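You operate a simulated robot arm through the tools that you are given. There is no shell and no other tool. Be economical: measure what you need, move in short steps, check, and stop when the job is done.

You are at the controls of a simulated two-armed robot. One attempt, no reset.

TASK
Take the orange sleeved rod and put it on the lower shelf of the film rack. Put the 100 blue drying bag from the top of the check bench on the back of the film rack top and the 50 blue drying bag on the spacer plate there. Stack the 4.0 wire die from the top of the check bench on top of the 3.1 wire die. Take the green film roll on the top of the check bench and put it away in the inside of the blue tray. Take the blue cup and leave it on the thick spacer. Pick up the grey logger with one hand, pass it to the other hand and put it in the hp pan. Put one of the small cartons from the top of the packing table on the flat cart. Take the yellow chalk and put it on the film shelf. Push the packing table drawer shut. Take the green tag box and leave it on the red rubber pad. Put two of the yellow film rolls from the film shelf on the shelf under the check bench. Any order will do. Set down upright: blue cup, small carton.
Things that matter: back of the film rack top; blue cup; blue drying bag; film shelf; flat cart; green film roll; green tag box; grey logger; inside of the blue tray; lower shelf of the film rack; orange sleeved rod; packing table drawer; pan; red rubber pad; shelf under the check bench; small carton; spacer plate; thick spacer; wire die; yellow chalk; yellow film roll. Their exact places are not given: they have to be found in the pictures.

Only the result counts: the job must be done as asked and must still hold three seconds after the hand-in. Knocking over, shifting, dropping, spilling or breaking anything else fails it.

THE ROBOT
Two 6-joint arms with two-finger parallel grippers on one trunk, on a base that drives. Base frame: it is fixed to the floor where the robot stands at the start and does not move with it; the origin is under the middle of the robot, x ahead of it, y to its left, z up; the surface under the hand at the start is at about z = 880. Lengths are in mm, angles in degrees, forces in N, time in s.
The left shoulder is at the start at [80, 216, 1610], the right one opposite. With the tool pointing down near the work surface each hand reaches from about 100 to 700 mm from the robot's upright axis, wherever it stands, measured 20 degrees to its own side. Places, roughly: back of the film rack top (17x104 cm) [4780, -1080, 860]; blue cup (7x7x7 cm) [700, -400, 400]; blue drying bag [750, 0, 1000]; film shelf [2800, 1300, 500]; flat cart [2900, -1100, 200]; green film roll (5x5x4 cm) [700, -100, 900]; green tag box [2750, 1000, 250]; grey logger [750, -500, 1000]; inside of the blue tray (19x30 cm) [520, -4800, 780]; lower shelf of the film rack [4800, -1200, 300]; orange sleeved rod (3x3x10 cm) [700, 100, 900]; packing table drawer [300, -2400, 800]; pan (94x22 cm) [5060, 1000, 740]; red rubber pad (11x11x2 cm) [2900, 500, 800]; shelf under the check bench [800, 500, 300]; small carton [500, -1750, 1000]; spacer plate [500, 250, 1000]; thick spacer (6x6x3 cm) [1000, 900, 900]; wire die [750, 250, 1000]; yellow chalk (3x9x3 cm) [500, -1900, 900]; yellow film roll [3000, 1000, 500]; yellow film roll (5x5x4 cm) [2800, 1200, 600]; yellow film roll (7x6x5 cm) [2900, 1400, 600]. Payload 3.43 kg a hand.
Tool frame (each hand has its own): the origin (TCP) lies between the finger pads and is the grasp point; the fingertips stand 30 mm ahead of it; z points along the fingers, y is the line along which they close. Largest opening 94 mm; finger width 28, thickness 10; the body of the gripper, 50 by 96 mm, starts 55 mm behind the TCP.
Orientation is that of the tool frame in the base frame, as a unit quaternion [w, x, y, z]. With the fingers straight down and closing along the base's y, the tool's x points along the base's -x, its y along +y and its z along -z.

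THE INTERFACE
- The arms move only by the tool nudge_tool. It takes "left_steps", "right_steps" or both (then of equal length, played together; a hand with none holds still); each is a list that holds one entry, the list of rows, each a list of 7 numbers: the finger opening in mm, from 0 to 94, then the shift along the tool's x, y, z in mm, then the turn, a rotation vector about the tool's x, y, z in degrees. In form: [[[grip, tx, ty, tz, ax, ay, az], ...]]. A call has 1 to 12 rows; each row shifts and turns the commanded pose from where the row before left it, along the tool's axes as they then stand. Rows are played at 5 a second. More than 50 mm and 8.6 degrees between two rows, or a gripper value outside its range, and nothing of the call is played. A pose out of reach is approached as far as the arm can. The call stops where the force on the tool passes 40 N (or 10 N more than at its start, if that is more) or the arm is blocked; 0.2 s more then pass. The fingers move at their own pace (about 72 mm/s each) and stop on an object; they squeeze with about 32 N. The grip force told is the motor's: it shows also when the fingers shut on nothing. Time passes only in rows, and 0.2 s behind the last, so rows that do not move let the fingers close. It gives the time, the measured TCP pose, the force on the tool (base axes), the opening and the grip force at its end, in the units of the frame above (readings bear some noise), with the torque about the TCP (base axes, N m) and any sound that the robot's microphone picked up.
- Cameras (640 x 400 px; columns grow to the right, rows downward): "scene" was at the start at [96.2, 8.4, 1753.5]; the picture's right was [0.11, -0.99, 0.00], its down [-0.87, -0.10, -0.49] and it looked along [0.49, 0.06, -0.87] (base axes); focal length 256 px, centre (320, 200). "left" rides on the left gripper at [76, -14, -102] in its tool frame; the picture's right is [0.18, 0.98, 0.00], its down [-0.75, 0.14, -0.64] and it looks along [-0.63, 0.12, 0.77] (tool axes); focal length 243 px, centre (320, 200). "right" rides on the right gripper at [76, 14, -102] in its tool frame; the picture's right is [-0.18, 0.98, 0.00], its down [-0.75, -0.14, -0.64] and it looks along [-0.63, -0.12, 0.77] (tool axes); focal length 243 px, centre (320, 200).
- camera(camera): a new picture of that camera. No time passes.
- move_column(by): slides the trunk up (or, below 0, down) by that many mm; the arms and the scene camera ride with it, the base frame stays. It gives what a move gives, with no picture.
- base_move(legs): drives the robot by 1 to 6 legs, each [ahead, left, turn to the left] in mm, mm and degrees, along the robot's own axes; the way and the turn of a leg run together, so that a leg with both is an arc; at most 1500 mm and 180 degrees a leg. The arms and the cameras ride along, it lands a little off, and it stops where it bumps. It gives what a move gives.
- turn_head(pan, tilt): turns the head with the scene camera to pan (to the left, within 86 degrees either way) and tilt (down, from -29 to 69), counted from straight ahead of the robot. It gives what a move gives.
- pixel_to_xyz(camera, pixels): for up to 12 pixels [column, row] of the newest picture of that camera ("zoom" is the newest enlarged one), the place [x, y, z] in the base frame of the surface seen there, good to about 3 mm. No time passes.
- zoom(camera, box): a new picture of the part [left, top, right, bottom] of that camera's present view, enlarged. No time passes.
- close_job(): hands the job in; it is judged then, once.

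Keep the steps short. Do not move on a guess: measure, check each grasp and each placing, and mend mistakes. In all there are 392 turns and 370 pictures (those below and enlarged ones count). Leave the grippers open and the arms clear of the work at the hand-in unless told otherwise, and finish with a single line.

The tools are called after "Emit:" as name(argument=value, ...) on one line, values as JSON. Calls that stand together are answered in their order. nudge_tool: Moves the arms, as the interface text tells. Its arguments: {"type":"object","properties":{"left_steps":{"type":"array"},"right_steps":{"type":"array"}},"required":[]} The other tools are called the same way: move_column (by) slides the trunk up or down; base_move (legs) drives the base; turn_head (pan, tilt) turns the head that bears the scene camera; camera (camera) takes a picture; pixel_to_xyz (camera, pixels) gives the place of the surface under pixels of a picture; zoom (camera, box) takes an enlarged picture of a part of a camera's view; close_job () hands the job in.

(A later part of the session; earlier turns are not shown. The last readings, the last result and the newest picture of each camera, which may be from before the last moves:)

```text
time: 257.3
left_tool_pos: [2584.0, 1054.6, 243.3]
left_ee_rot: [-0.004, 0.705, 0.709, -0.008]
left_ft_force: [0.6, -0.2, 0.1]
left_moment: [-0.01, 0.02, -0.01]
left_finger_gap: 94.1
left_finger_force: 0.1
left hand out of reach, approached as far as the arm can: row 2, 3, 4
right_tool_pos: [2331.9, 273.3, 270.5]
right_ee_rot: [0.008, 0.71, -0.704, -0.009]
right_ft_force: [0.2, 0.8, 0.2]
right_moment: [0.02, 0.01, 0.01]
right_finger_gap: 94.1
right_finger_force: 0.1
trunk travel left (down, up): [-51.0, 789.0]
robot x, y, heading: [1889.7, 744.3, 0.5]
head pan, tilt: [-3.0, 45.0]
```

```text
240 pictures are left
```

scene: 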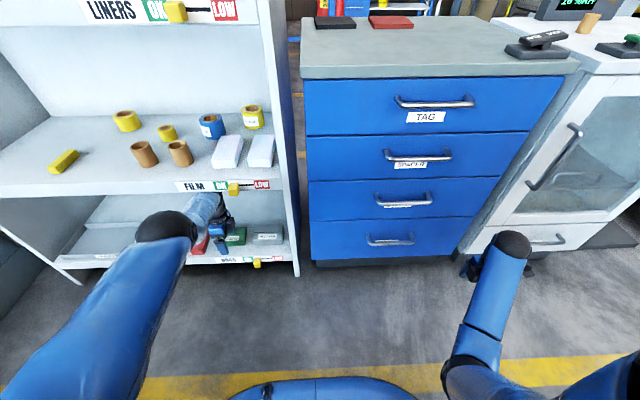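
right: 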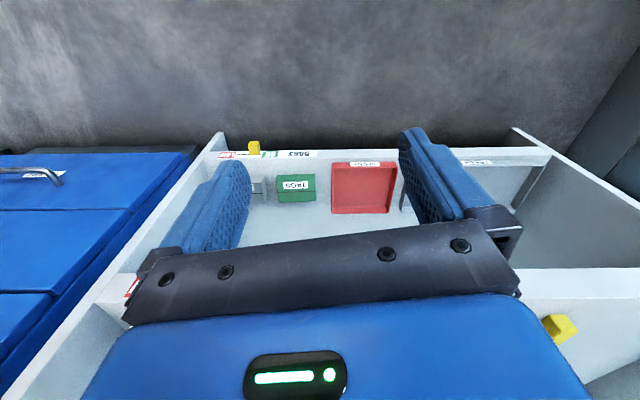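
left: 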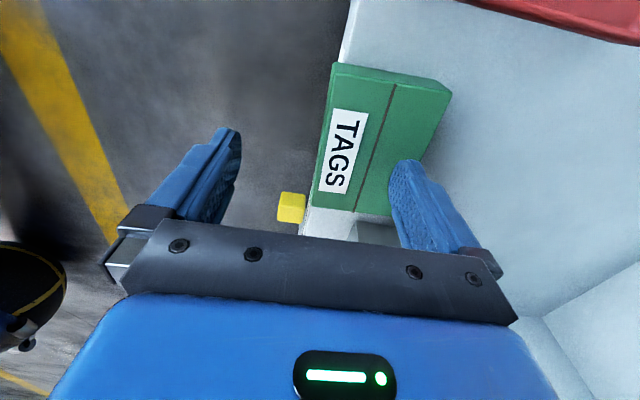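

Emit:
move_column(by=-5)

Emit:
base_move(legs=[[29, 0, 0]])

Emit:
nudge_tool(left_steps=[[[94, 0, 0, 0, 0, 0, 0], [94, 0, 0, 0, 0, 0, 0]]])

Emit:
camera(camera="left")

Emit:
pixel_to_xyz(camera="left", pixels=[[300, 70], [320, 100], [330, 150], [360, 100], [380, 130]])

```text
time: 257.9
left_tool_pos: [2583.9, 1055.3, 238.0]
left_ee_rot: [-0.006, 0.705, 0.709, -0.008]
left_ft_force: [0.1, -0.2, -0.1]
left_moment: [-0.01, 0.03, -0.03]
left_finger_gap: 94.2
left_finger_force: 0.1
right_tool_pos: [2332.0, 273.3, 265.2]
right_ee_rot: [0.007, 0.709, -0.705, -0.008]
right_ft_force: [-0.5, 0.0, 0.5]
right_moment: [0.0, 0.0, -0.02]
right_finger_gap: 94.0
right_finger_force: 0.0
trunk travel left (down, up): [-46.0, 794.0]
robot x, y, heading: [1890.3, 745.8, 0.5]
head pan, tilt: [-3.0, 45.0]
```

```text
time: 258.7
left_tool_pos: [2612.8, 1055.4, 237.4]
left_ee_rot: [-0.005, 0.704, 0.71, -0.008]
left_ft_force: [-0.6, -0.9, -0.9]
left_moment: [0.0, 0.0, 0.0]
left_finger_gap: 94.2
left_finger_force: 0.1
right_tool_pos: [2360.4, 273.0, 265.1]
right_ee_rot: [0.007, 0.71, -0.704, -0.008]
right_ft_force: [0.1, 0.0, 0.2]
right_moment: [0.01, 0.01, 0.01]
right_finger_gap: 94.3
right_finger_force: 0.0
trunk travel left (down, up): [-46.0, 794.0]
robot x, y, heading: [1921.2, 741.0, 0.7]
head pan, tilt: [-3.0, 45.0]
```

```text
time: 259.3
left_tool_pos: [2613.5, 1054.8, 238.6]
left_ee_rot: [-0.006, 0.704, 0.71, -0.009]
left_ft_force: [1.4, 0.7, 0.2]
left_moment: [-0.02, -0.02, 0.01]
left_finger_gap: 93.8
left_finger_force: 0.0
right_tool_pos: [2361.4, 274.5, 266.5]
right_ee_rot: [0.008, 0.71, -0.705, -0.009]
right_ft_force: [0.1, -0.8, 0.6]
right_moment: [-0.02, 0.01, -0.02]
right_finger_gap: 93.9
right_finger_force: 0.2
trunk travel left (down, up): [-46.0, 794.0]
robot x, y, heading: [1919.6, 746.1, 0.4]
head pan, tilt: [-3.0, 45.0]
```

```text
239 pictures are left
```

left: 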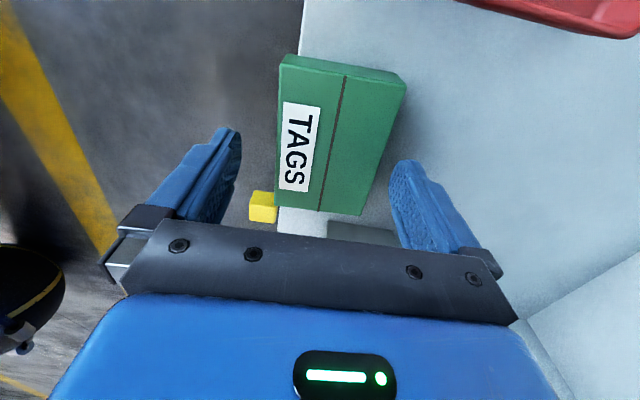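

```text
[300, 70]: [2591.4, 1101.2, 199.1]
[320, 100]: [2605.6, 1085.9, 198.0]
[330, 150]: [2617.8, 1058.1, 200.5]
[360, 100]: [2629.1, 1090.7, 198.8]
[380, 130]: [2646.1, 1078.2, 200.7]
```

Emit:
pixel_to_xyz(camera="left", pixels=[[262, 200], [262, 192], [345, 205]])

Emit:
move_column(by=-31)

Emit:
nudge_tool(left_steps=[[[30, 0, 0, 0, 0, 0, 0], [30, 0, 0, 0, 0, 0, 0], [30, 0, 0, 0, 0, 0, 0], [30, 0, 0, 0, 0, 0, 0]]])

Emit:
camera(camera="left")

```text
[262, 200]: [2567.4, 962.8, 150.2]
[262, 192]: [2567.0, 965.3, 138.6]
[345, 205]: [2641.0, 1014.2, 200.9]
```

```text
time: 260.1
left_tool_pos: [2612.5, 1055.5, 207.8]
left_ee_rot: [-0.005, 0.704, 0.71, -0.007]
left_ft_force: [-0.3, 0.2, 0.4]
left_moment: [-0.01, -0.02, 0.01]
left_finger_gap: 93.8
left_finger_force: 0.1
right_tool_pos: [2361.3, 272.9, 235.6]
right_ee_rot: [0.007, 0.71, -0.704, -0.009]
right_ft_force: [0.2, 0.2, -0.2]
right_moment: [0.0, -0.05, 0.03]
right_finger_gap: 94.0
right_finger_force: 0.0
trunk travel left (down, up): [-15.0, 825.0]
robot x, y, heading: [1921.8, 737.6, 0.7]
head pan, tilt: [-3.0, 45.0]
```

```text
time: 261.1
left_tool_pos: [2612.6, 1055.6, 207.0]
left_ee_rot: [-0.004, 0.705, 0.709, -0.007]
left_ft_force: [0.6, -0.6, 0.4]
left_moment: [-0.05, -0.05, 0.05]
left_finger_gap: 69.4
left_finger_force: 32.1
right_tool_pos: [2360.4, 274.0, 234.2]
right_ee_rot: [0.007, 0.709, -0.705, -0.008]
right_ft_force: [-0.3, 0.4, 0.1]
right_moment: [-0.02, -0.02, -0.03]
right_finger_gap: 93.9
right_finger_force: 0.1
trunk travel left (down, up): [-15.0, 825.0]
robot x, y, heading: [1918.8, 744.8, 0.7]
head pan, tilt: [-3.0, 45.0]
```

```text
238 pictures are left
```

left: 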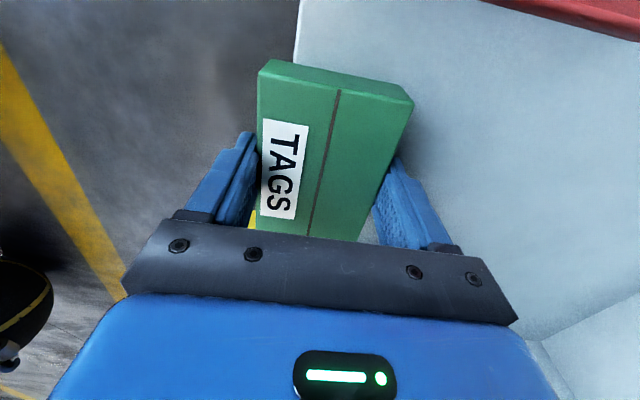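

Gripped (69 mm). I lift 12 and back out 260, then raise the trunk.

Emit:
move_column(by=12)

Emit:
base_move(legs=[[-280, 0, 0]])

Emit:
move_column(by=400)

Emit:
move_column(by=340)

Emit:
camera(camera="left")

Emit:
camera(camera="scene")

```text
time: 261.7
left_tool_pos: [2612.4, 1055.9, 219.2]
left_ee_rot: [-0.006, 0.705, 0.71, -0.008]
left_ft_force: [-0.2, -0.8, -0.2]
left_moment: [0.01, 0.0, 0.0]
left_finger_gap: 69.4
left_finger_force: 32.1
right_tool_pos: [2359.6, 272.3, 247.4]
right_ee_rot: [0.007, 0.71, -0.705, -0.01]
right_ft_force: [0.1, 0.2, 0.0]
right_moment: [0.0, -0.01, -0.03]
right_finger_gap: 94.2
right_finger_force: 0.1
trunk travel left (down, up): [-27.0, 813.0]
robot x, y, heading: [1918.3, 742.5, 0.7]
head pan, tilt: [-3.0, 45.0]
```

```text
time: 263.6
left_tool_pos: [2336.6, 1053.0, 220.4]
left_ee_rot: [-0.004, 0.704, 0.71, -0.007]
left_ft_force: [0.0, 0.5, -0.8]
left_moment: [-0.03, 0.01, 0.02]
left_finger_gap: 69.4
left_finger_force: 32.1
right_tool_pos: [2083.3, 270.6, 247.8]
right_ee_rot: [0.008, 0.709, -0.705, -0.008]
right_ft_force: [-0.1, 0.0, 0.3]
right_moment: [-0.02, -0.02, 0.0]
right_finger_gap: 94.1
right_finger_force: 0.0
trunk travel left (down, up): [-27.0, 813.0]
robot x, y, heading: [1639.8, 740.5, 0.8]
head pan, tilt: [-3.0, 45.0]
```

```text
time: 267.4
left_tool_pos: [2336.6, 1051.7, 619.0]
left_ee_rot: [-0.006, 0.705, 0.709, -0.008]
left_ft_force: [0.4, 0.5, -0.7]
left_moment: [0.01, -0.02, -0.02]
left_finger_gap: 69.2
left_finger_force: 31.9
right_tool_pos: [2084.5, 271.8, 646.9]
right_ee_rot: [0.008, 0.71, -0.705, -0.008]
right_ft_force: [0.7, 0.7, 0.3]
right_moment: [0.0, -0.03, -0.01]
right_finger_gap: 93.9
right_finger_force: 0.0
trunk travel left (down, up): [-427.0, 413.0]
robot x, y, heading: [1641.3, 736.8, 0.7]
head pan, tilt: [-3.0, 45.0]
```

```text
time: 270.8
left_tool_pos: [2337.1, 1052.6, 958.5]
left_ee_rot: [-0.005, 0.705, 0.709, -0.008]
left_ft_force: [-0.4, 0.1, -1.9]
left_moment: [-0.03, 0.01, -0.03]
left_finger_gap: 69.5
left_finger_force: 31.9
right_tool_pos: [2085.0, 270.2, 987.3]
right_ee_rot: [0.007, 0.709, -0.705, -0.009]
right_ft_force: [1.0, 0.8, -0.8]
right_moment: [-0.04, 0.01, 0.03]
right_finger_gap: 94.2
right_finger_force: 0.1
trunk travel left (down, up): [-767.0, 73.0]
robot x, y, heading: [1643.1, 741.2, 0.5]
head pan, tilt: [-3.0, 45.0]
```

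```text
237 pictures are left
```

left: 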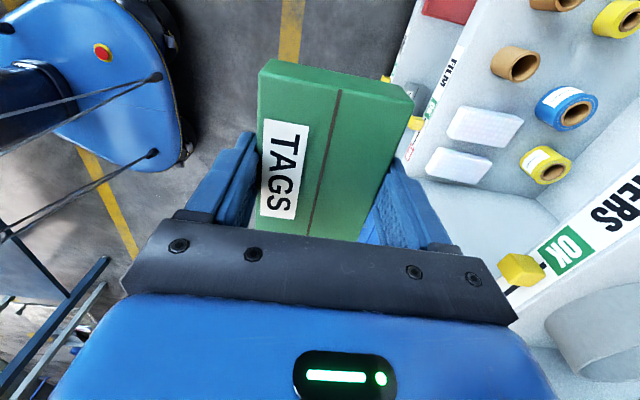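

```text
236 pictures are left
```

scene: 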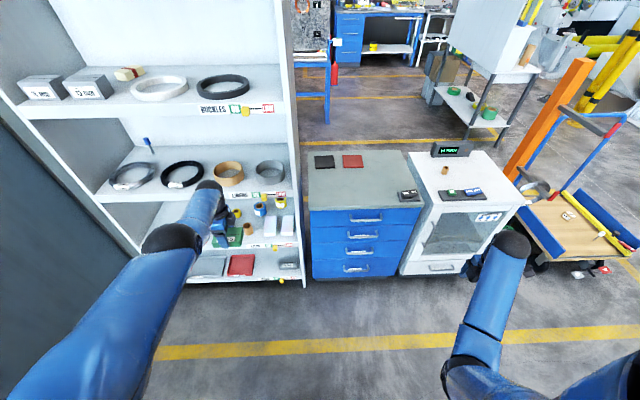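

Tag box is held. I move right 340, shift the arm −210 in y, then drive 560 ahead to be over the red pad at (2918,500).

Emit:
base_move(legs=[[0, -340, -0.5]])

Emit:
nudge_tool(left_steps=[[[30, -42, 0, 0, 0, 0, 0], [30, -42, 0, 0, 0, 0, 0], [30, -42, 0, 0, 0, 0, 0], [30, -42, 0, 0, 0, 0, 0], [30, -42, 0, 0, 0, 0, 0]]])

Emit:
base_move(legs=[[540, 0, 0]])

Emit:
camera(camera="left")

Emit:
camera(camera="scene")

```text
time: 273.0
left_tool_pos: [2341.5, 708.4, 957.9]
left_ee_rot: [-0.005, 0.706, 0.708, -0.008]
left_ft_force: [0.4, 0.5, -1.4]
left_moment: [-0.03, 0.0, 0.02]
left_finger_gap: 69.3
left_finger_force: 32.2
right_tool_pos: [2085.8, -71.4, 987.8]
right_ee_rot: [0.009, 0.708, -0.707, -0.007]
right_ft_force: [-0.2, 0.0, 0.2]
right_moment: [-0.04, -0.02, 0.01]
right_finger_gap: 94.0
right_finger_force: 0.1
trunk travel left (down, up): [-767.0, 73.0]
robot x, y, heading: [1643.2, 394.7, 0.2]
head pan, tilt: [-3.0, 45.0]
```

```text
time: 274.2
left_tool_pos: [2337.9, 495.2, 960.5]
left_ee_rot: [-0.007, 0.706, 0.708, -0.007]
left_ft_force: [0.5, -0.1, -1.2]
left_moment: [-0.02, -0.01, 0.01]
left_finger_gap: 69.5
left_finger_force: 32.1
left hand out of reach, approached as far as the arm can: row 5
right_tool_pos: [2085.7, -75.5, 986.3]
right_ee_rot: [0.008, 0.707, -0.707, -0.008]
right_ft_force: [0.3, -0.7, -0.7]
right_moment: [-0.01, -0.01, 0.0]
right_finger_gap: 94.1
right_finger_force: 0.0
trunk travel left (down, up): [-767.0, 73.0]
robot x, y, heading: [1645.1, 393.7, 0.1]
head pan, tilt: [-3.0, 45.0]
```

```text
time: 277.3
left_tool_pos: [2867.3, 504.6, 961.4]
left_ee_rot: [-0.006, 0.705, 0.709, -0.007]
left_ft_force: [0.8, 0.1, -1.9]
left_moment: [-0.03, 0.03, -0.02]
left_finger_gap: 69.3
left_finger_force: 32.0
right_tool_pos: [2616.9, -68.0, 987.1]
right_ee_rot: [0.007, 0.709, -0.705, -0.008]
right_ft_force: [-1.0, -0.6, 0.1]
right_moment: [-0.02, 0.0, 0.03]
right_finger_gap: 93.9
right_finger_force: 0.0
trunk travel left (down, up): [-767.0, 73.0]
robot x, y, heading: [2176.1, 402.9, 0.8]
head pan, tilt: [-3.0, 45.0]
```

```text
235 pictures are left
```

left: 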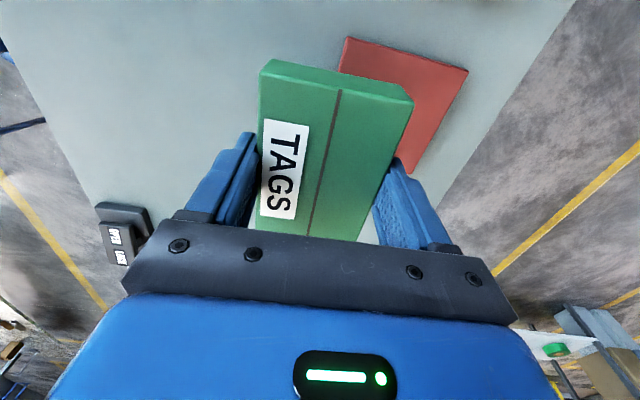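

```text
234 pictures are left
```

scene: 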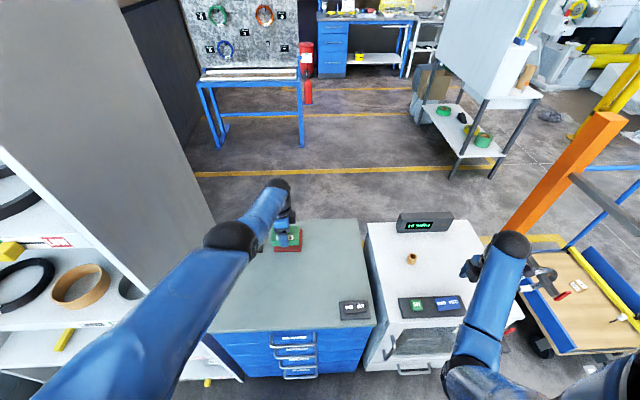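

Emit:
pixel_to_xyz(camera="left", pixels=[[350, 42], [464, 74], [412, 165], [430, 100], [400, 70], [480, 150], [350, 20]])

Emit:
zoom(camera="scene", box=[220, 170, 340, 270])

```text
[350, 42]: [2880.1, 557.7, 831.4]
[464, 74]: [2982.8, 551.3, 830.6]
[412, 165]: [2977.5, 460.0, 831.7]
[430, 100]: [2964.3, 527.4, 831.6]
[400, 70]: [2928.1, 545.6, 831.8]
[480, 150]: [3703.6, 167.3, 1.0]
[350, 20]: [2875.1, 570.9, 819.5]
```

```text
4.00 times, centred on (280, 220) of scene
```

zoom: 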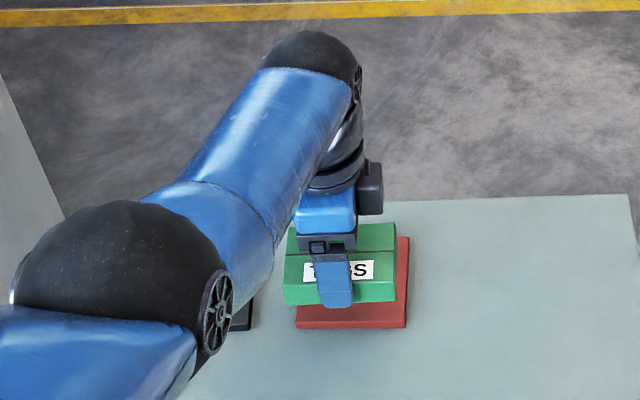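

Pad centre ≈(2929,503), top z 831. I drive 62 ahead.

Emit:
base_move(legs=[[62, 0, 0]])

Emit:
nudge_tool(left_steps=[[[30, 0, 0, 0, 0, 0, 0], [30, 0, 0, 0, 0, 0, 0]]])

```text
time: 278.3
left_tool_pos: [2919.5, 503.7, 967.1]
left_ee_rot: [-0.002, 0.705, 0.709, -0.004]
left_ft_force: [0.5, -0.3, -0.9]
left_moment: [0.05, -0.06, -0.01]
left_finger_gap: 69.2
left_finger_force: 31.7
right_tool_pos: [2668.8, -67.1, 991.8]
right_ee_rot: [0.004, 0.709, -0.705, -0.006]
right_ft_force: [-0.3, 0.2, 0.4]
right_moment: [0.02, -0.06, 0.0]
right_finger_gap: 94.1
right_finger_force: 0.0
trunk travel left (down, up): [-767.0, 73.0]
robot x, y, heading: [2235.1, 401.9, 0.6]
head pan, tilt: [-3.0, 45.0]
```

```text
time: 278.9
left_tool_pos: [2924.9, 503.7, 962.0]
left_ee_rot: [-0.004, 0.705, 0.709, -0.007]
left_ft_force: [-0.6, -0.2, -1.5]
left_moment: [0.0, -0.02, 0.05]
left_finger_gap: 69.2
left_finger_force: 31.8
right_tool_pos: [2675.0, -68.0, 989.2]
right_ee_rot: [0.006, 0.709, -0.706, -0.008]
right_ft_force: [-0.1, 0.0, 0.4]
right_moment: [-0.05, -0.03, 0.0]
right_finger_gap: 94.1
right_finger_force: 0.0
trunk travel left (down, up): [-767.0, 73.0]
robot x, y, heading: [2230.9, 401.2, 0.5]
head pan, tilt: [-3.0, 45.0]
```

I lower with the left arm 85.

Emit:
nudge_tool(left_steps=[[[30, 0, 4, 30, 0, 0, 0], [30, 0, 0, 30, 0, 0, 0], [30, 0, 0, 25, 0, 0, 0], [30, 0, 0, 0, 0, 0, 0]]])

Emit:
camera(camera="left")

```text
time: 279.9
left_tool_pos: [2894.3, 512.6, 894.9]
left_ee_rot: [-0.005, 0.704, 0.71, -0.008]
left_ft_force: [0.1, -0.4, -0.7]
left_moment: [-0.05, -0.01, 0.0]
left_finger_gap: 69.2
left_finger_force: 32.1
left hand out of reach, approached as far as the arm can: row 1, 2, 3
right_tool_pos: [2677.0, -68.4, 987.1]
right_ee_rot: [0.007, 0.708, -0.706, -0.008]
right_ft_force: [-0.5, -0.8, 0.2]
right_moment: [0.0, -0.01, -0.01]
right_finger_gap: 94.1
right_finger_force: 0.0
trunk travel left (down, up): [-767.0, 73.0]
robot x, y, heading: [2236.3, 405.9, 0.4]
head pan, tilt: [-3.0, 45.0]
```

```text
232 pictures are left
```

left: 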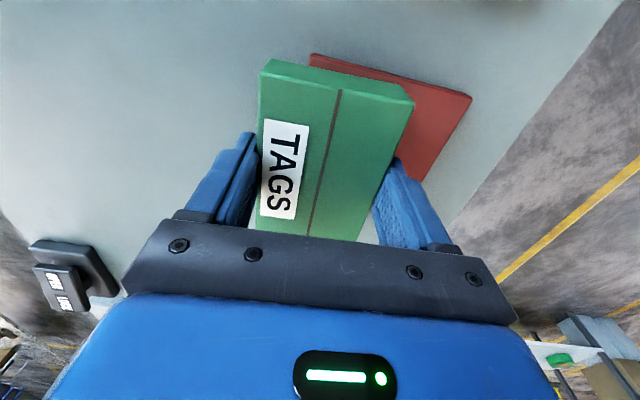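

Emit:
base_move(legs=[[38, -9, 0]])

Emit:
nudge_tool(left_steps=[[[30, 0, 0, 0, 0, 0, 0], [30, 0, 0, 0, 0, 0, 0]]])

Emit:
camera(camera="left")

Emit:
camera(camera="right")

```text
time: 280.8
left_tool_pos: [2906.4, 511.4, 890.5]
left_ee_rot: [-0.007, 0.702, 0.712, -0.01]
left_ft_force: [-0.3, 0.0, -0.5]
left_moment: [0.02, 0.01, 0.04]
left_finger_gap: 69.3
left_finger_force: 32.3
right_tool_pos: [2689.3, -67.8, 985.8]
right_ee_rot: [0.008, 0.712, -0.702, -0.01]
right_ft_force: [0.5, -0.5, 0.8]
right_moment: [-0.01, 0.0, 0.02]
right_finger_gap: 93.9
right_finger_force: 0.1
trunk travel left (down, up): [-767.0, 73.0]
robot x, y, heading: [2242.8, 396.9, 1.1]
head pan, tilt: [-3.0, 45.0]
```

```text
time: 281.2
left_tool_pos: [2884.2, 507.9, 895.3]
left_ee_rot: [-0.009, 0.704, 0.71, -0.007]
left_ft_force: [0.7, 0.5, -1.7]
left_moment: [0.0, 0.01, -0.01]
left_finger_gap: 68.9
left_finger_force: 31.5
right_tool_pos: [2659.4, -69.7, 998.4]
right_ee_rot: [0.0, 0.708, -0.706, 0.002]
right_ft_force: [0.2, 0.1, -0.6]
right_moment: [-0.01, 0.0, 0.02]
right_finger_gap: 94.1
right_finger_force: 0.0
trunk travel left (down, up): [-767.0, 73.0]
robot x, y, heading: [2241.2, 400.5, 0.6]
head pan, tilt: [-3.0, 45.0]
stopped in row 2 (left hand): the arm was blocked; the commanded pose is now the measured one
```

```text
231 pictures are left
```

left: 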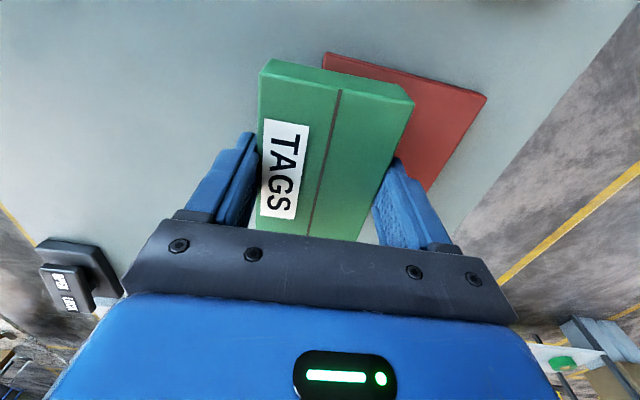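

```text
230 pictures are left
```

right: 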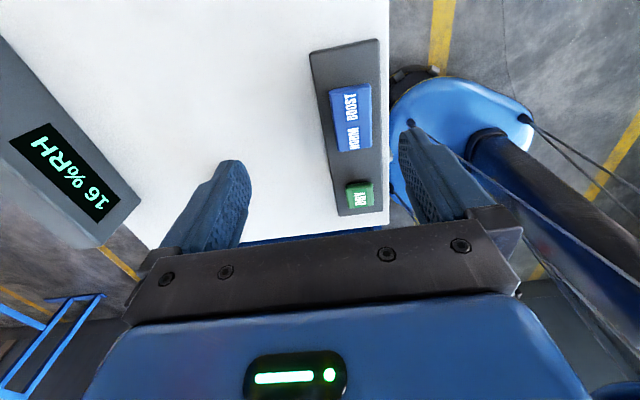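

The base touched the cabinet (robot x≈2242 is the limit). I back 15, retract the right hand from over the cabinet, raise the left hand, and then use the trunk to lower, which gives more reach.

Emit:
base_move(legs=[[-18, 0, -0.6]])

Emit:
nudge_tool(right_steps=[[[94, 0, 40, 0, 0, 0, 0], [94, 0, 40, 0, 0, 0, 0], [94, 0, 40, 0, 0, 0, 0], [94, 0, 20, 0, 0, 0, 0], [94, 0, 0, 0, 0, 0, 0]]], left_steps=[[[30, 0, 5, -30, 0, 0, 0], [30, 0, 5, -30, 0, 0, 0], [30, 0, 5, -30, 0, 0, 0], [30, 0, 5, -30, 0, 0, 0], [30, 0, 0, 0, 0, 0, 0]]])

Emit:
camera(camera="scene")

```text
time: 281.9
left_tool_pos: [2855.1, 507.2, 908.4]
left_ee_rot: [-0.002, 0.705, 0.709, 0.0]
left_ft_force: [0.0, 0.3, -0.7]
left_moment: [0.04, 0.0, 0.01]
left_finger_gap: 69.2
left_finger_force: 31.4
right_tool_pos: [2630.5, -73.6, 1008.7]
right_ee_rot: [-0.011, 0.707, -0.706, 0.029]
right_ft_force: [-0.2, -0.4, -0.2]
right_moment: [0.01, -0.01, 0.0]
right_finger_gap: 94.0
right_finger_force: 0.0
trunk travel left (down, up): [-767.0, 73.0]
robot x, y, heading: [2234.2, 401.8, 0.5]
head pan, tilt: [-3.0, 45.0]
stopped in leg 1: the robot was blocked; the commanded pose is now the measured one
```

```text
time: 282.2
left_tool_pos: [2838.1, 507.4, 931.2]
left_ee_rot: [0.006, 0.705, 0.709, 0.007]
left_ft_force: [0.6, 0.3, 0.1]
left_moment: [0.01, 0.02, 0.02]
left_finger_gap: 69.5
left_finger_force: 32.2
right_tool_pos: [2597.5, -72.7, 1007.2]
right_ee_rot: [-0.018, 0.707, -0.706, 0.031]
right_ft_force: [-0.1, -0.3, 0.0]
right_moment: [0.02, 0.01, 0.02]
right_finger_gap: 93.9
right_finger_force: 0.1
right hand out of reach, approached as far as the arm can: row 1
trunk travel left (down, up): [-767.0, 73.0]
robot x, y, heading: [2236.3, 399.6, 0.5]
head pan, tilt: [-3.0, 45.0]
stopped in row 1 (left hand): the arm was blocked; the commanded pose is now the measured one
```

```text
229 pictures are left
```

scene: 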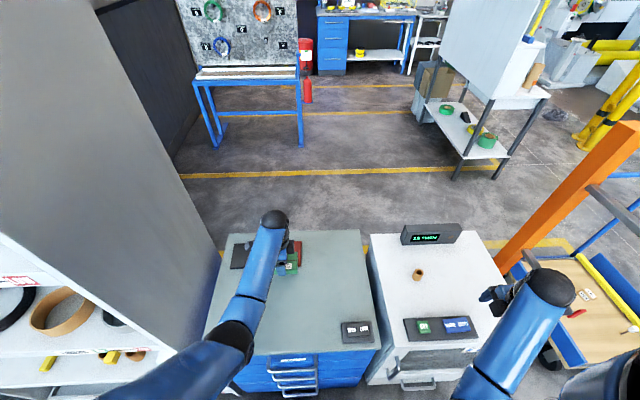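

Both arms shifted back and up with a pitch change: the base nose seems to have run up against something at the cabinet foot. I try to back off straight 60.

Emit:
base_move(legs=[[-60, 0, 0]])

Emit:
camera(camera="right")

Emit:
camera(camera="scene")

```text
time: 283.2
left_tool_pos: [2794.5, 505.7, 923.9]
left_ee_rot: [0.001, 0.706, 0.709, 0.004]
left_ft_force: [0.3, -1.0, -0.7]
left_moment: [0.01, 0.03, 0.0]
left_finger_gap: 69.2
left_finger_force: 31.9
right_tool_pos: [2552.8, -73.7, 1001.4]
right_ee_rot: [-0.012, 0.707, -0.706, 0.026]
right_ft_force: [1.4, -0.2, -0.2]
right_moment: [-0.02, 0.08, -0.02]
right_finger_gap: 93.9
right_finger_force: 0.0
trunk travel left (down, up): [-767.0, 73.0]
robot x, y, heading: [2178.1, 399.4, 0.5]
head pan, tilt: [-3.0, 45.0]
```

```text
228 pictures are left
```

right: 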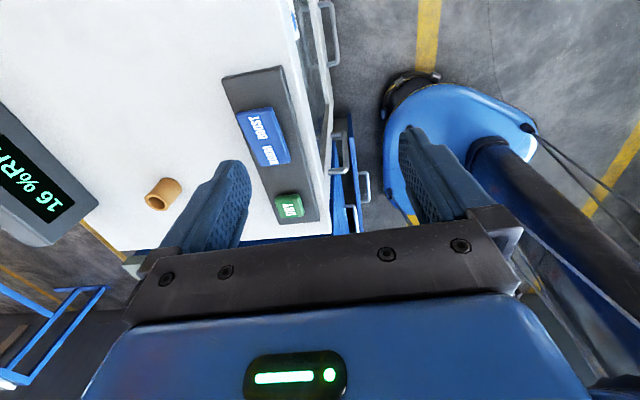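

```text
227 pictures are left
```

scene: 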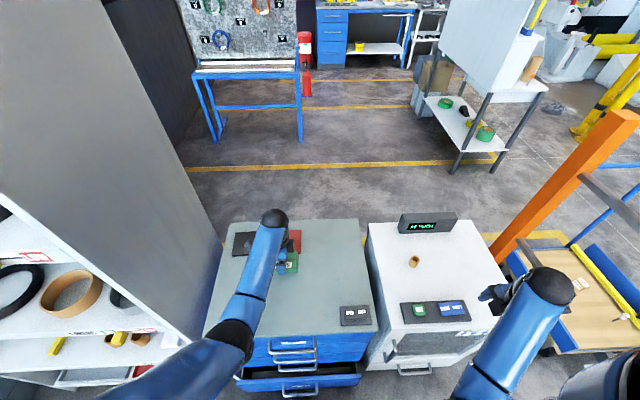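

The bottom drawer of the blue cabinet came open (its handle caught on the base). I look closely.

Emit:
zoom(camera="scene", box=[200, 290, 440, 400])

Emit:
pixel_to_xyz(camera="zoom", pixels=[[260, 255], [250, 230], [260, 170], [260, 190], [260, 120], [110, 240], [420, 235], [260, 290], [260, 140]])

```text
2.67 times, centred on (320, 345) of scene
```

zoom: 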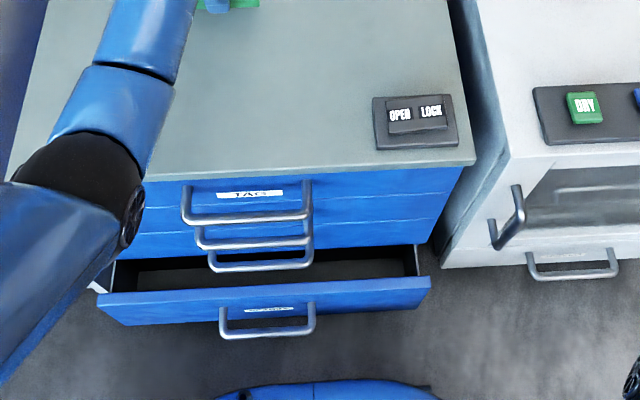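

```text
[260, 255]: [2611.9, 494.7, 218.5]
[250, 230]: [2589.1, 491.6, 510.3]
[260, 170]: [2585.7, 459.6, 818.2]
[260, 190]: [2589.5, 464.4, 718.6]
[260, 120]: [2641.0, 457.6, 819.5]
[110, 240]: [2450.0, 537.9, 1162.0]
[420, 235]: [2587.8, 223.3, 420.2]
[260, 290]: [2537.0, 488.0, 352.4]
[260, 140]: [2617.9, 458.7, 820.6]
```

The bottom drawer stands ~50 mm open. The base nose touches its handle at robot x≈2235 when closed, so I push it shut gently by driving ahead 45, then check.

Emit:
base_move(legs=[[42, 0, 0]])

Emit:
zoom(camera="scene", box=[200, 290, 440, 400])

Emit:
pixel_to_xyz(camera="zoom", pixels=[[300, 300], [300, 280], [300, 320], [260, 330], [260, 345], [300, 260], [350, 300]])

```text
time: 284.1
left_tool_pos: [2798.6, 507.5, 946.6]
left_ee_rot: [0.015, 0.706, 0.708, 0.018]
left_ft_force: [0.8, 0.0, -3.3]
left_moment: [0.01, 0.0, -0.03]
left_finger_gap: 69.3
left_finger_force: 32.2
right_tool_pos: [2555.4, -74.1, 1014.9]
right_ee_rot: [0.028, -0.706, 0.706, -0.045]
right_ft_force: [0.3, 0.5, 0.1]
right_moment: [-0.02, 0.03, -0.01]
right_finger_gap: 93.9
right_finger_force: 0.1
trunk travel left (down, up): [-767.0, 73.0]
robot x, y, heading: [2219.3, 403.7, 0.4]
head pan, tilt: [-3.0, 45.0]
```

```text
2.67 times, centred on (320, 345) of scene
```

zoom: 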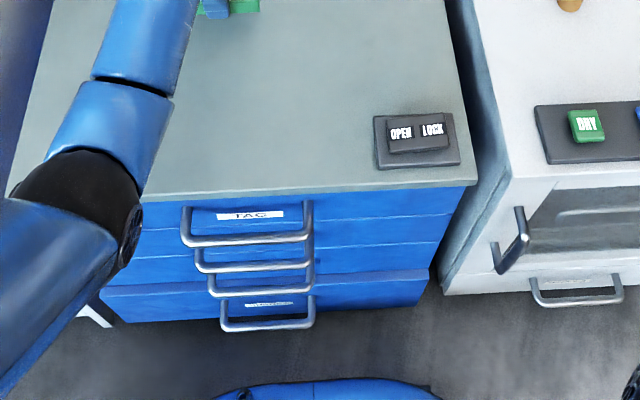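

```text
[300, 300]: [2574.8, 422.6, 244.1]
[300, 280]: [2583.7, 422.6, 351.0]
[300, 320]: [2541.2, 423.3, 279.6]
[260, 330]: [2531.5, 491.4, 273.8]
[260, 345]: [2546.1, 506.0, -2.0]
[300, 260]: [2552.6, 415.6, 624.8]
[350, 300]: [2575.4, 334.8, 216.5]
```

The nose rides on the handle, so I must stay back. I back off 330, then lower the trunk and raise the arm for a longer horizontal reach.

Emit:
base_move(legs=[[-330, 0, 0]])

Emit:
camera(camera="scene")

Emit:
pixel_to_xyz(camera="scene", pixels=[[310, 285], [310, 270], [310, 300], [280, 275], [360, 280], [310, 240], [310, 260], [400, 270]])

```text
time: 286.3
left_tool_pos: [2470.6, 506.3, 944.0]
left_ee_rot: [0.013, 0.704, 0.71, 0.016]
left_ft_force: [0.9, 0.5, -0.9]
left_moment: [-0.01, -0.02, -0.03]
left_finger_gap: 69.6
left_finger_force: 32.7
right_tool_pos: [2229.5, -76.6, 1011.5]
right_ee_rot: [-0.025, 0.708, -0.704, 0.043]
right_ft_force: [-0.2, 0.4, 0.1]
right_moment: [-0.04, 0.03, 0.02]
right_finger_gap: 94.1
right_finger_force: 0.0
trunk travel left (down, up): [-767.0, 73.0]
robot x, y, heading: [1888.0, 397.2, 0.8]
head pan, tilt: [-3.0, 45.0]
```

```text
224 pictures are left
```

scene: 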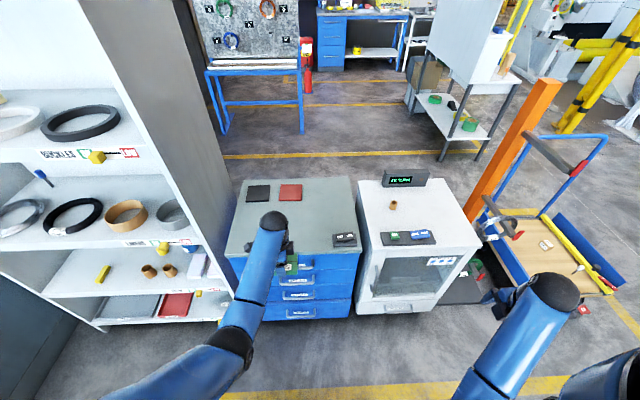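

```text
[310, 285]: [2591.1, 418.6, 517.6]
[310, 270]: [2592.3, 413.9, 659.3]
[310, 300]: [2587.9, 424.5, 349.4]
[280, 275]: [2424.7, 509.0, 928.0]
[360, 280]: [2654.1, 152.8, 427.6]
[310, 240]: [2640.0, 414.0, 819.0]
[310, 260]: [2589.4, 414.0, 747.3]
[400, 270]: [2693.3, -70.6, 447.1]
```

Emit:
zoom(camera="scene", box=[210, 240, 400, 350])

Emit:
pixel_to_xyz(camera="zoom", pixels=[[440, 205], [440, 220], [440, 240], [440, 255], [440, 180], [440, 150], [440, 120], [340, 240], [340, 215]])

```text
3.37 times, centred on (305, 295) of scene
```

zoom: 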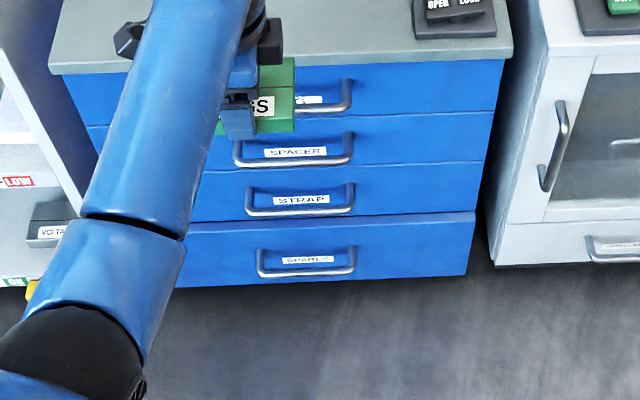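

```text
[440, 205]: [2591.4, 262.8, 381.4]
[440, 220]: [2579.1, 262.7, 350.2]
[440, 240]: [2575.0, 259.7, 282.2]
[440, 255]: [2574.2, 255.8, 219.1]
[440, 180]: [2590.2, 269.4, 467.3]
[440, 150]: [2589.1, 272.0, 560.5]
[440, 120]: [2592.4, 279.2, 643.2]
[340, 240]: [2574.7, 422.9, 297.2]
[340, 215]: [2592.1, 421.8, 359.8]
```

The bottom drawer is still ~16 mm open; I'll push it with the hand later. Now I lower the trunk 280, straighten the tools, and raise the left arm.

Emit:
move_column(by=-280)

Emit:
nudge_tool(left_steps=[[[30, 0, 0, -20, 2.3, 0, 0], [30, 0, 0, -40, 0, 0, 0], [30, 0, 0, -40, 0, 0, 0], [30, 0, 0, -40, 0, 0, 0], [30, 0, 0, -40, 0, 0, 0], [30, 0, 0, -40, 0, 0, 0], [30, 0, 0, -30, 0, 0, 0], [30, 0, 0, 0, 0, 0, 0]]], right_steps=[[[94, 0, 0, 0, -5.5, -1.5, 0], [94, 0, 0, 0, 0, 0, 0], [94, 0, 0, 0, 0, 0, 0], [94, 0, 0, 0, 0, 0, 0], [94, 0, 0, 0, 0, 0, 0], [94, 0, 0, 0, 0, 0, 0], [94, 0, 0, 0, 0, 0, 0], [94, 0, 0, 0, 0, 0, 0]]])

```text
time: 289.1
left_tool_pos: [2470.5, 506.0, 663.5]
left_ee_rot: [0.013, 0.704, 0.71, 0.016]
left_ft_force: [0.7, 0.2, -1.5]
left_moment: [0.02, -0.02, -0.01]
left_finger_gap: 69.6
left_finger_force: 32.2
right_tool_pos: [2229.5, -76.7, 730.8]
right_ee_rot: [-0.026, 0.708, -0.704, 0.044]
right_ft_force: [-0.2, -0.5, -0.9]
right_moment: [0.02, 0.0, -0.01]
right_finger_gap: 94.1
right_finger_force: 0.1
trunk travel left (down, up): [-487.0, 353.0]
robot x, y, heading: [1885.7, 395.0, 1.0]
head pan, tilt: [-3.0, 45.0]
```

```text
time: 290.4
left_tool_pos: [2500.6, 498.5, 783.7]
left_ee_rot: [-0.015, 0.704, 0.71, -0.007]
left_ft_force: [-4.8, 0.1, 4.4]
left_moment: [0.02, -0.08, -0.03]
left_finger_gap: 69.3
left_finger_force: 32.1
left hand out of reach, approached as far as the arm can: row 3, 4, 5, 6
right_tool_pos: [2234.1, -82.0, 697.2]
right_ee_rot: [-0.001, 0.709, -0.705, 0.002]
right_ft_force: [0.0, 0.1, 0.0]
right_moment: [0.03, 0.03, 0.02]
right_finger_gap: 94.1
right_finger_force: 0.1
right hand out of reach, approached as far as the arm can: row 1
trunk travel left (down, up): [-487.0, 353.0]
robot x, y, heading: [1886.5, 397.0, 0.8]
head pan, tilt: [-3.0, 45.0]
stopped in row 6 (left hand): the force on the tool passed its limit at 54 N (the readings are from after the stop); the commanded pose is now the measured one
```

It drifted outward and touched the top drawer handle. I back the base off 160 and continue raising.

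Emit:
base_move(legs=[[-170, 0, -0.8]])

Emit:
nudge_tool(left_steps=[[[30, 0, 15, -40, 0, 0, 0], [30, 0, 15, -40, 0, 0, 0], [30, 0, 15, -40, 0, 0, 0], [30, 0, 0, -30, 0, 0, 0], [30, 0, 0, 0, 0, 0, 0]]])

Emit:
camera(camera="left")

Emit:
camera(camera="scene")

```text
time: 291.8
left_tool_pos: [2334.4, 489.8, 782.3]
left_ee_rot: [-0.015, 0.709, 0.705, -0.007]
left_ft_force: [0.0, 0.5, -1.9]
left_moment: [0.03, 0.0, -0.04]
left_finger_gap: 69.2
left_finger_force: 31.7
right_tool_pos: [2060.1, -86.7, 695.4]
right_ee_rot: [0.001, -0.705, 0.71, -0.002]
right_ft_force: [0.2, -0.9, 0.3]
right_moment: [0.02, 0.01, 0.0]
right_finger_gap: 94.2
right_finger_force: 0.1
trunk travel left (down, up): [-487.0, 353.0]
robot x, y, heading: [1721.7, 396.9, -0.1]
head pan, tilt: [-3.0, 45.0]
```

```text
time: 293.0
left_tool_pos: [2424.1, 480.7, 908.2]
left_ee_rot: [-0.015, 0.71, 0.704, -0.007]
left_ft_force: [-0.1, 0.7, -0.5]
left_moment: [0.0, -0.05, 0.01]
left_finger_gap: 69.5
left_finger_force: 31.7
left hand out of reach, approached as far as the arm can: row 1, 2, 3, 4
right_tool_pos: [2057.8, -85.8, 695.9]
right_ee_rot: [0.002, -0.705, 0.71, -0.002]
right_ft_force: [-0.1, -0.8, 0.2]
right_moment: [-0.01, -0.01, 0.01]
right_finger_gap: 93.9
right_finger_force: 0.1
trunk travel left (down, up): [-487.0, 353.0]
robot x, y, heading: [1720.0, 397.7, -0.5]
head pan, tilt: [-3.0, 45.0]
```

```text
222 pictures are left
```

left: 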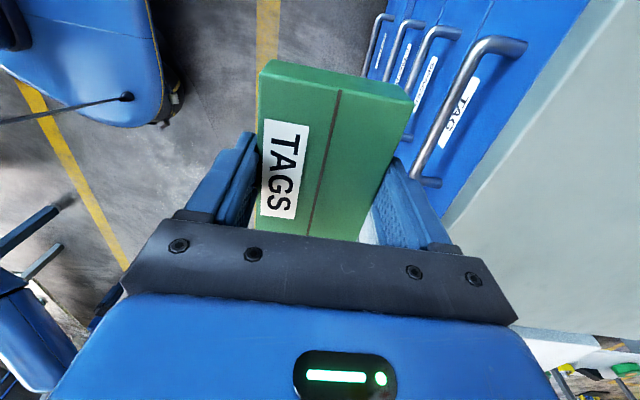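

```text
221 pictures are left
```

scene: 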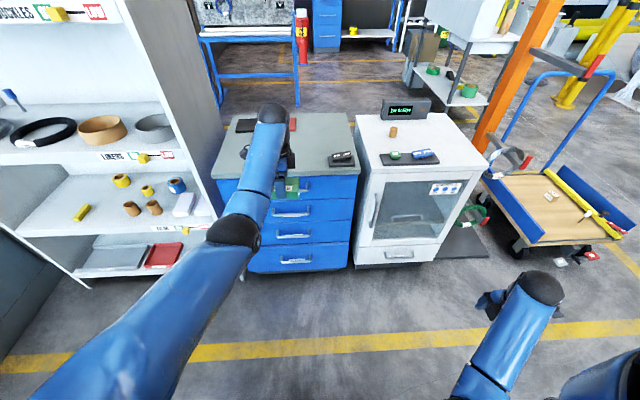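

Emit:
nudge_tool(left_steps=[[[30, 0, 0, -8, -1.8, -0.6, 0], [30, 0, 0, 0, 0, 0, 0]]])

Emit:
base_move(legs=[[435, 20, 0.3]])

Emit:
nudge_tool(left_steps=[[[30, 0, 25, 0, 0, 0, 0], [30, 0, 25, 0, 0, 0, 0], [30, 0, 15, 0, 0, 0, 0], [30, 0, 0, 0, 0, 0, 0]]])

Emit:
camera(camera="left")

```text
time: 293.6
left_tool_pos: [2425.2, 478.3, 914.5]
left_ee_rot: [0.0, 0.709, 0.705, 0.001]
left_ft_force: [0.1, 1.0, -1.7]
left_moment: [0.01, 0.01, 0.0]
left_finger_gap: 69.6
left_finger_force: 31.7
right_tool_pos: [2058.2, -87.0, 696.3]
right_ee_rot: [0.001, -0.705, 0.709, -0.002]
right_ft_force: [0.5, -0.6, -0.8]
right_moment: [0.01, -0.01, 0.04]
right_finger_gap: 94.1
right_finger_force: 0.2
trunk travel left (down, up): [-487.0, 353.0]
robot x, y, heading: [1721.1, 394.5, -0.3]
head pan, tilt: [-3.0, 45.0]
```

```text
time: 296.3
left_tool_pos: [2860.5, 498.1, 916.2]
left_ee_rot: [0.0, 0.71, 0.705, -0.001]
left_ft_force: [0.3, 0.2, -0.1]
left_moment: [-0.02, -0.01, 0.01]
left_finger_gap: 69.3
left_finger_force: 32.2
right_tool_pos: [2493.4, -67.0, 695.7]
right_ee_rot: [0.001, -0.704, 0.71, -0.003]
right_ft_force: [0.4, 0.3, -0.6]
right_moment: [0.01, -0.04, -0.01]
right_finger_gap: 93.5
right_finger_force: 0.0
trunk travel left (down, up): [-487.0, 353.0]
robot x, y, heading: [2157.4, 417.4, -0.2]
head pan, tilt: [-3.0, 45.0]
```

```text
time: 297.3
left_tool_pos: [2903.7, 499.7, 914.3]
left_ee_rot: [0.0, 0.709, 0.705, 0.0]
left_ft_force: [0.4, 0.8, -1.4]
left_moment: [-0.01, -0.03, 0.0]
left_finger_gap: 69.2
left_finger_force: 32.0
left hand out of reach, approached as far as the arm can: row 2, 3
right_tool_pos: [2494.0, -67.3, 695.2]
right_ee_rot: [0.001, -0.704, 0.71, -0.002]
right_ft_force: [0.5, 0.1, -0.3]
right_moment: [0.0, -0.01, -0.03]
right_finger_gap: 94.0
right_finger_force: 0.1
trunk travel left (down, up): [-487.0, 353.0]
robot x, y, heading: [2155.8, 422.2, -0.0]
head pan, tilt: [-3.0, 45.0]
```

```text
220 pictures are left
```

left: 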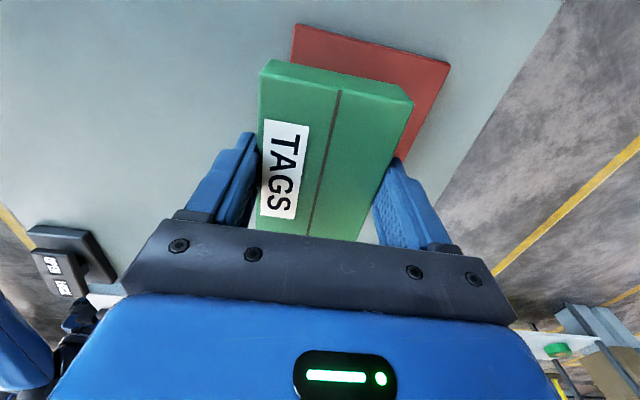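

Emit:
base_move(legs=[[26, 4, 0]])

Emit:
nudge_tool(left_steps=[[[30, 0, 0, 20, 0, 0, 0], [30, 0, 0, 15, 0, 0, 0], [30, 0, 0, 0, 0, 0, 0]]])

Emit:
camera(camera="left")

Emit:
pixel_to_xyz(camera="left", pixels=[[285, 30], [450, 75], [400, 170], [350, 50], [440, 110], [330, 70], [300, 200], [265, 68]])

```text
time: 298.1
left_tool_pos: [2926.4, 502.3, 919.9]
left_ee_rot: [0.001, 0.71, 0.705, 0.002]
left_ft_force: [-0.4, 0.5, -0.3]
left_moment: [-0.02, -0.03, -0.03]
left_finger_gap: 69.2
left_finger_force: 32.4
right_tool_pos: [2516.6, -64.9, 696.6]
right_ee_rot: [0.003, -0.704, 0.71, -0.004]
right_ft_force: [-1.0, 0.2, 0.4]
right_moment: [0.0, -0.01, 0.02]
right_finger_gap: 94.0
right_finger_force: 0.0
trunk travel left (down, up): [-487.0, 353.0]
robot x, y, heading: [2178.3, 421.2, -0.2]
head pan, tilt: [-3.0, 45.0]
```

```text
time: 298.9
left_tool_pos: [2925.3, 504.7, 879.1]
left_ee_rot: [0.0, 0.709, 0.705, -0.001]
left_ft_force: [0.3, 0.4, -1.6]
left_moment: [0.04, -0.01, 0.0]
left_finger_gap: 69.2
left_finger_force: 32.4
left hand out of reach, approached as far as the arm can: row 2
right_tool_pos: [2519.6, -63.9, 695.7]
right_ee_rot: [0.0, -0.704, 0.71, -0.001]
right_ft_force: [0.0, 0.5, 0.3]
right_moment: [0.01, 0.01, 0.02]
right_finger_gap: 93.9
right_finger_force: 0.0
trunk travel left (down, up): [-487.0, 353.0]
robot x, y, heading: [2179.8, 422.1, -0.1]
head pan, tilt: [-3.0, 45.0]
```

```text
219 pictures are left
```

left: 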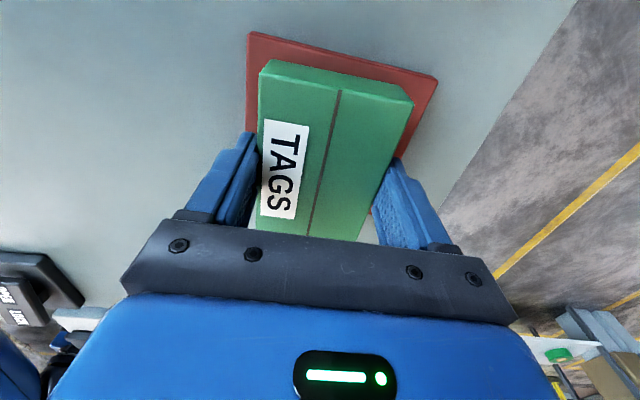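

```text
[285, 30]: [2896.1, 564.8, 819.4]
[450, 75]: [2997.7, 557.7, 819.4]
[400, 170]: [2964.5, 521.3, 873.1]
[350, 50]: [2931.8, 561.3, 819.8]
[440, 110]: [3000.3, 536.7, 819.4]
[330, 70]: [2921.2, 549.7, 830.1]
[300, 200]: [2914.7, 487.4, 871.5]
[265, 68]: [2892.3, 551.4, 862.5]
```

The box is over the pad. I lower with the trunk 9, then gently more.

Emit:
move_column(by=-9)

Emit:
move_column(by=-3)

```text
time: 299.5
left_tool_pos: [2925.0, 503.7, 871.9]
left_ee_rot: [0.0, 0.71, 0.705, 0.0]
left_ft_force: [0.0, 1.0, -0.5]
left_moment: [-0.01, 0.03, 0.02]
left_finger_gap: 69.6
left_finger_force: 31.6
right_tool_pos: [2519.8, -64.7, 685.9]
right_ee_rot: [0.001, -0.704, 0.71, -0.002]
right_ft_force: [-0.2, 0.0, -0.9]
right_moment: [0.0, -0.04, 0.01]
right_finger_gap: 94.2
right_finger_force: 0.1
trunk travel left (down, up): [-478.0, 362.0]
robot x, y, heading: [2182.6, 420.3, -0.2]
head pan, tilt: [-3.0, 45.0]
```

```text
time: 300.0
left_tool_pos: [2924.0, 504.6, 870.4]
left_ee_rot: [0.0, 0.71, 0.704, 0.001]
left_ft_force: [-1.0, 0.6, 3.4]
left_moment: [-0.2, 0.22, -0.07]
left_finger_gap: 69.2
left_finger_force: 32.3
right_tool_pos: [2517.5, -64.3, 685.1]
right_ee_rot: [0.001, -0.704, 0.71, -0.003]
right_ft_force: [0.1, 0.1, 0.3]
right_moment: [-0.04, 0.03, 0.01]
right_finger_gap: 94.1
right_finger_force: 0.1
trunk travel left (down, up): [-475.0, 365.0]
robot x, y, heading: [2177.6, 425.9, 0.0]
head pan, tilt: [-3.0, 45.0]
```

Contact. I lower 1 more, release and raise the trunk.

Emit:
move_column(by=-1)

Emit:
nudge_tool(left_steps=[[[94, 0, 0, 0, 0, 0, 0], [94, 0, 0, 0, 0, 0, 0], [94, 0, 0, 0, 0, 0, 0]]])

Emit:
move_column(by=90)

Emit:
camera(camera="left")

```text
time: 300.5
left_tool_pos: [2924.3, 504.4, 870.3]
left_ee_rot: [0.001, 0.71, 0.704, 0.001]
left_ft_force: [1.2, 0.1, 7.8]
left_moment: [-0.39, 0.3, 0.01]
left_finger_gap: 69.4
left_finger_force: 32.0
right_tool_pos: [2517.9, -63.6, 683.2]
right_ee_rot: [0.001, -0.704, 0.71, -0.002]
right_ft_force: [1.0, -0.2, -0.5]
right_moment: [-0.01, 0.01, -0.01]
right_finger_gap: 94.0
right_finger_force: 0.2
trunk travel left (down, up): [-474.0, 366.0]
robot x, y, heading: [2178.6, 424.3, 0.1]
head pan, tilt: [-3.0, 45.0]
```

```text
time: 301.3
left_tool_pos: [2924.9, 503.5, 867.8]
left_ee_rot: [0.001, 0.709, 0.705, 0.0]
left_ft_force: [0.2, -0.2, -0.3]
left_moment: [0.01, -0.01, 0.0]
left_finger_gap: 94.0
left_finger_force: 0.1
right_tool_pos: [2518.7, -63.5, 683.4]
right_ee_rot: [0.0, -0.704, 0.71, -0.002]
right_ft_force: [-0.4, -0.6, -0.3]
right_moment: [0.01, 0.01, 0.0]
right_finger_gap: 94.1
right_finger_force: 0.2
trunk travel left (down, up): [-474.0, 366.0]
robot x, y, heading: [2176.4, 420.5, -0.1]
head pan, tilt: [-3.0, 45.0]
```

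```text
time: 302.6
left_tool_pos: [2923.9, 504.1, 957.7]
left_ee_rot: [0.0, 0.71, 0.704, 0.0]
left_ft_force: [0.1, -0.1, 0.6]
left_moment: [0.03, -0.01, -0.02]
left_finger_gap: 93.7
left_finger_force: 0.1
right_tool_pos: [2518.5, -63.6, 772.4]
right_ee_rot: [0.001, -0.704, 0.71, -0.001]
right_ft_force: [-0.1, -0.2, -0.1]
right_moment: [-0.03, -0.02, -0.01]
right_finger_gap: 94.3
right_finger_force: 0.1
trunk travel left (down, up): [-564.0, 276.0]
robot x, y, heading: [2184.1, 417.5, -0.2]
head pan, tilt: [-3.0, 45.0]
```

```text
218 pictures are left
```

left: 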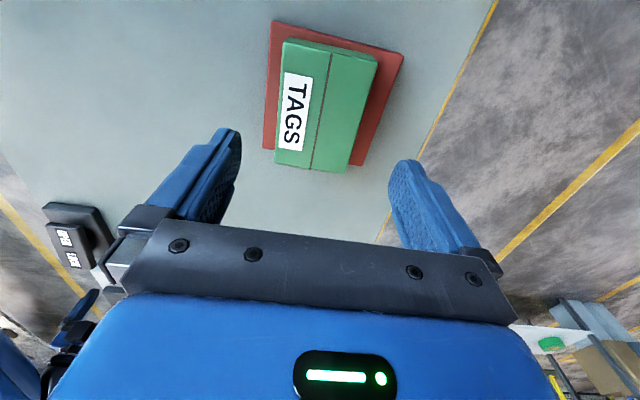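

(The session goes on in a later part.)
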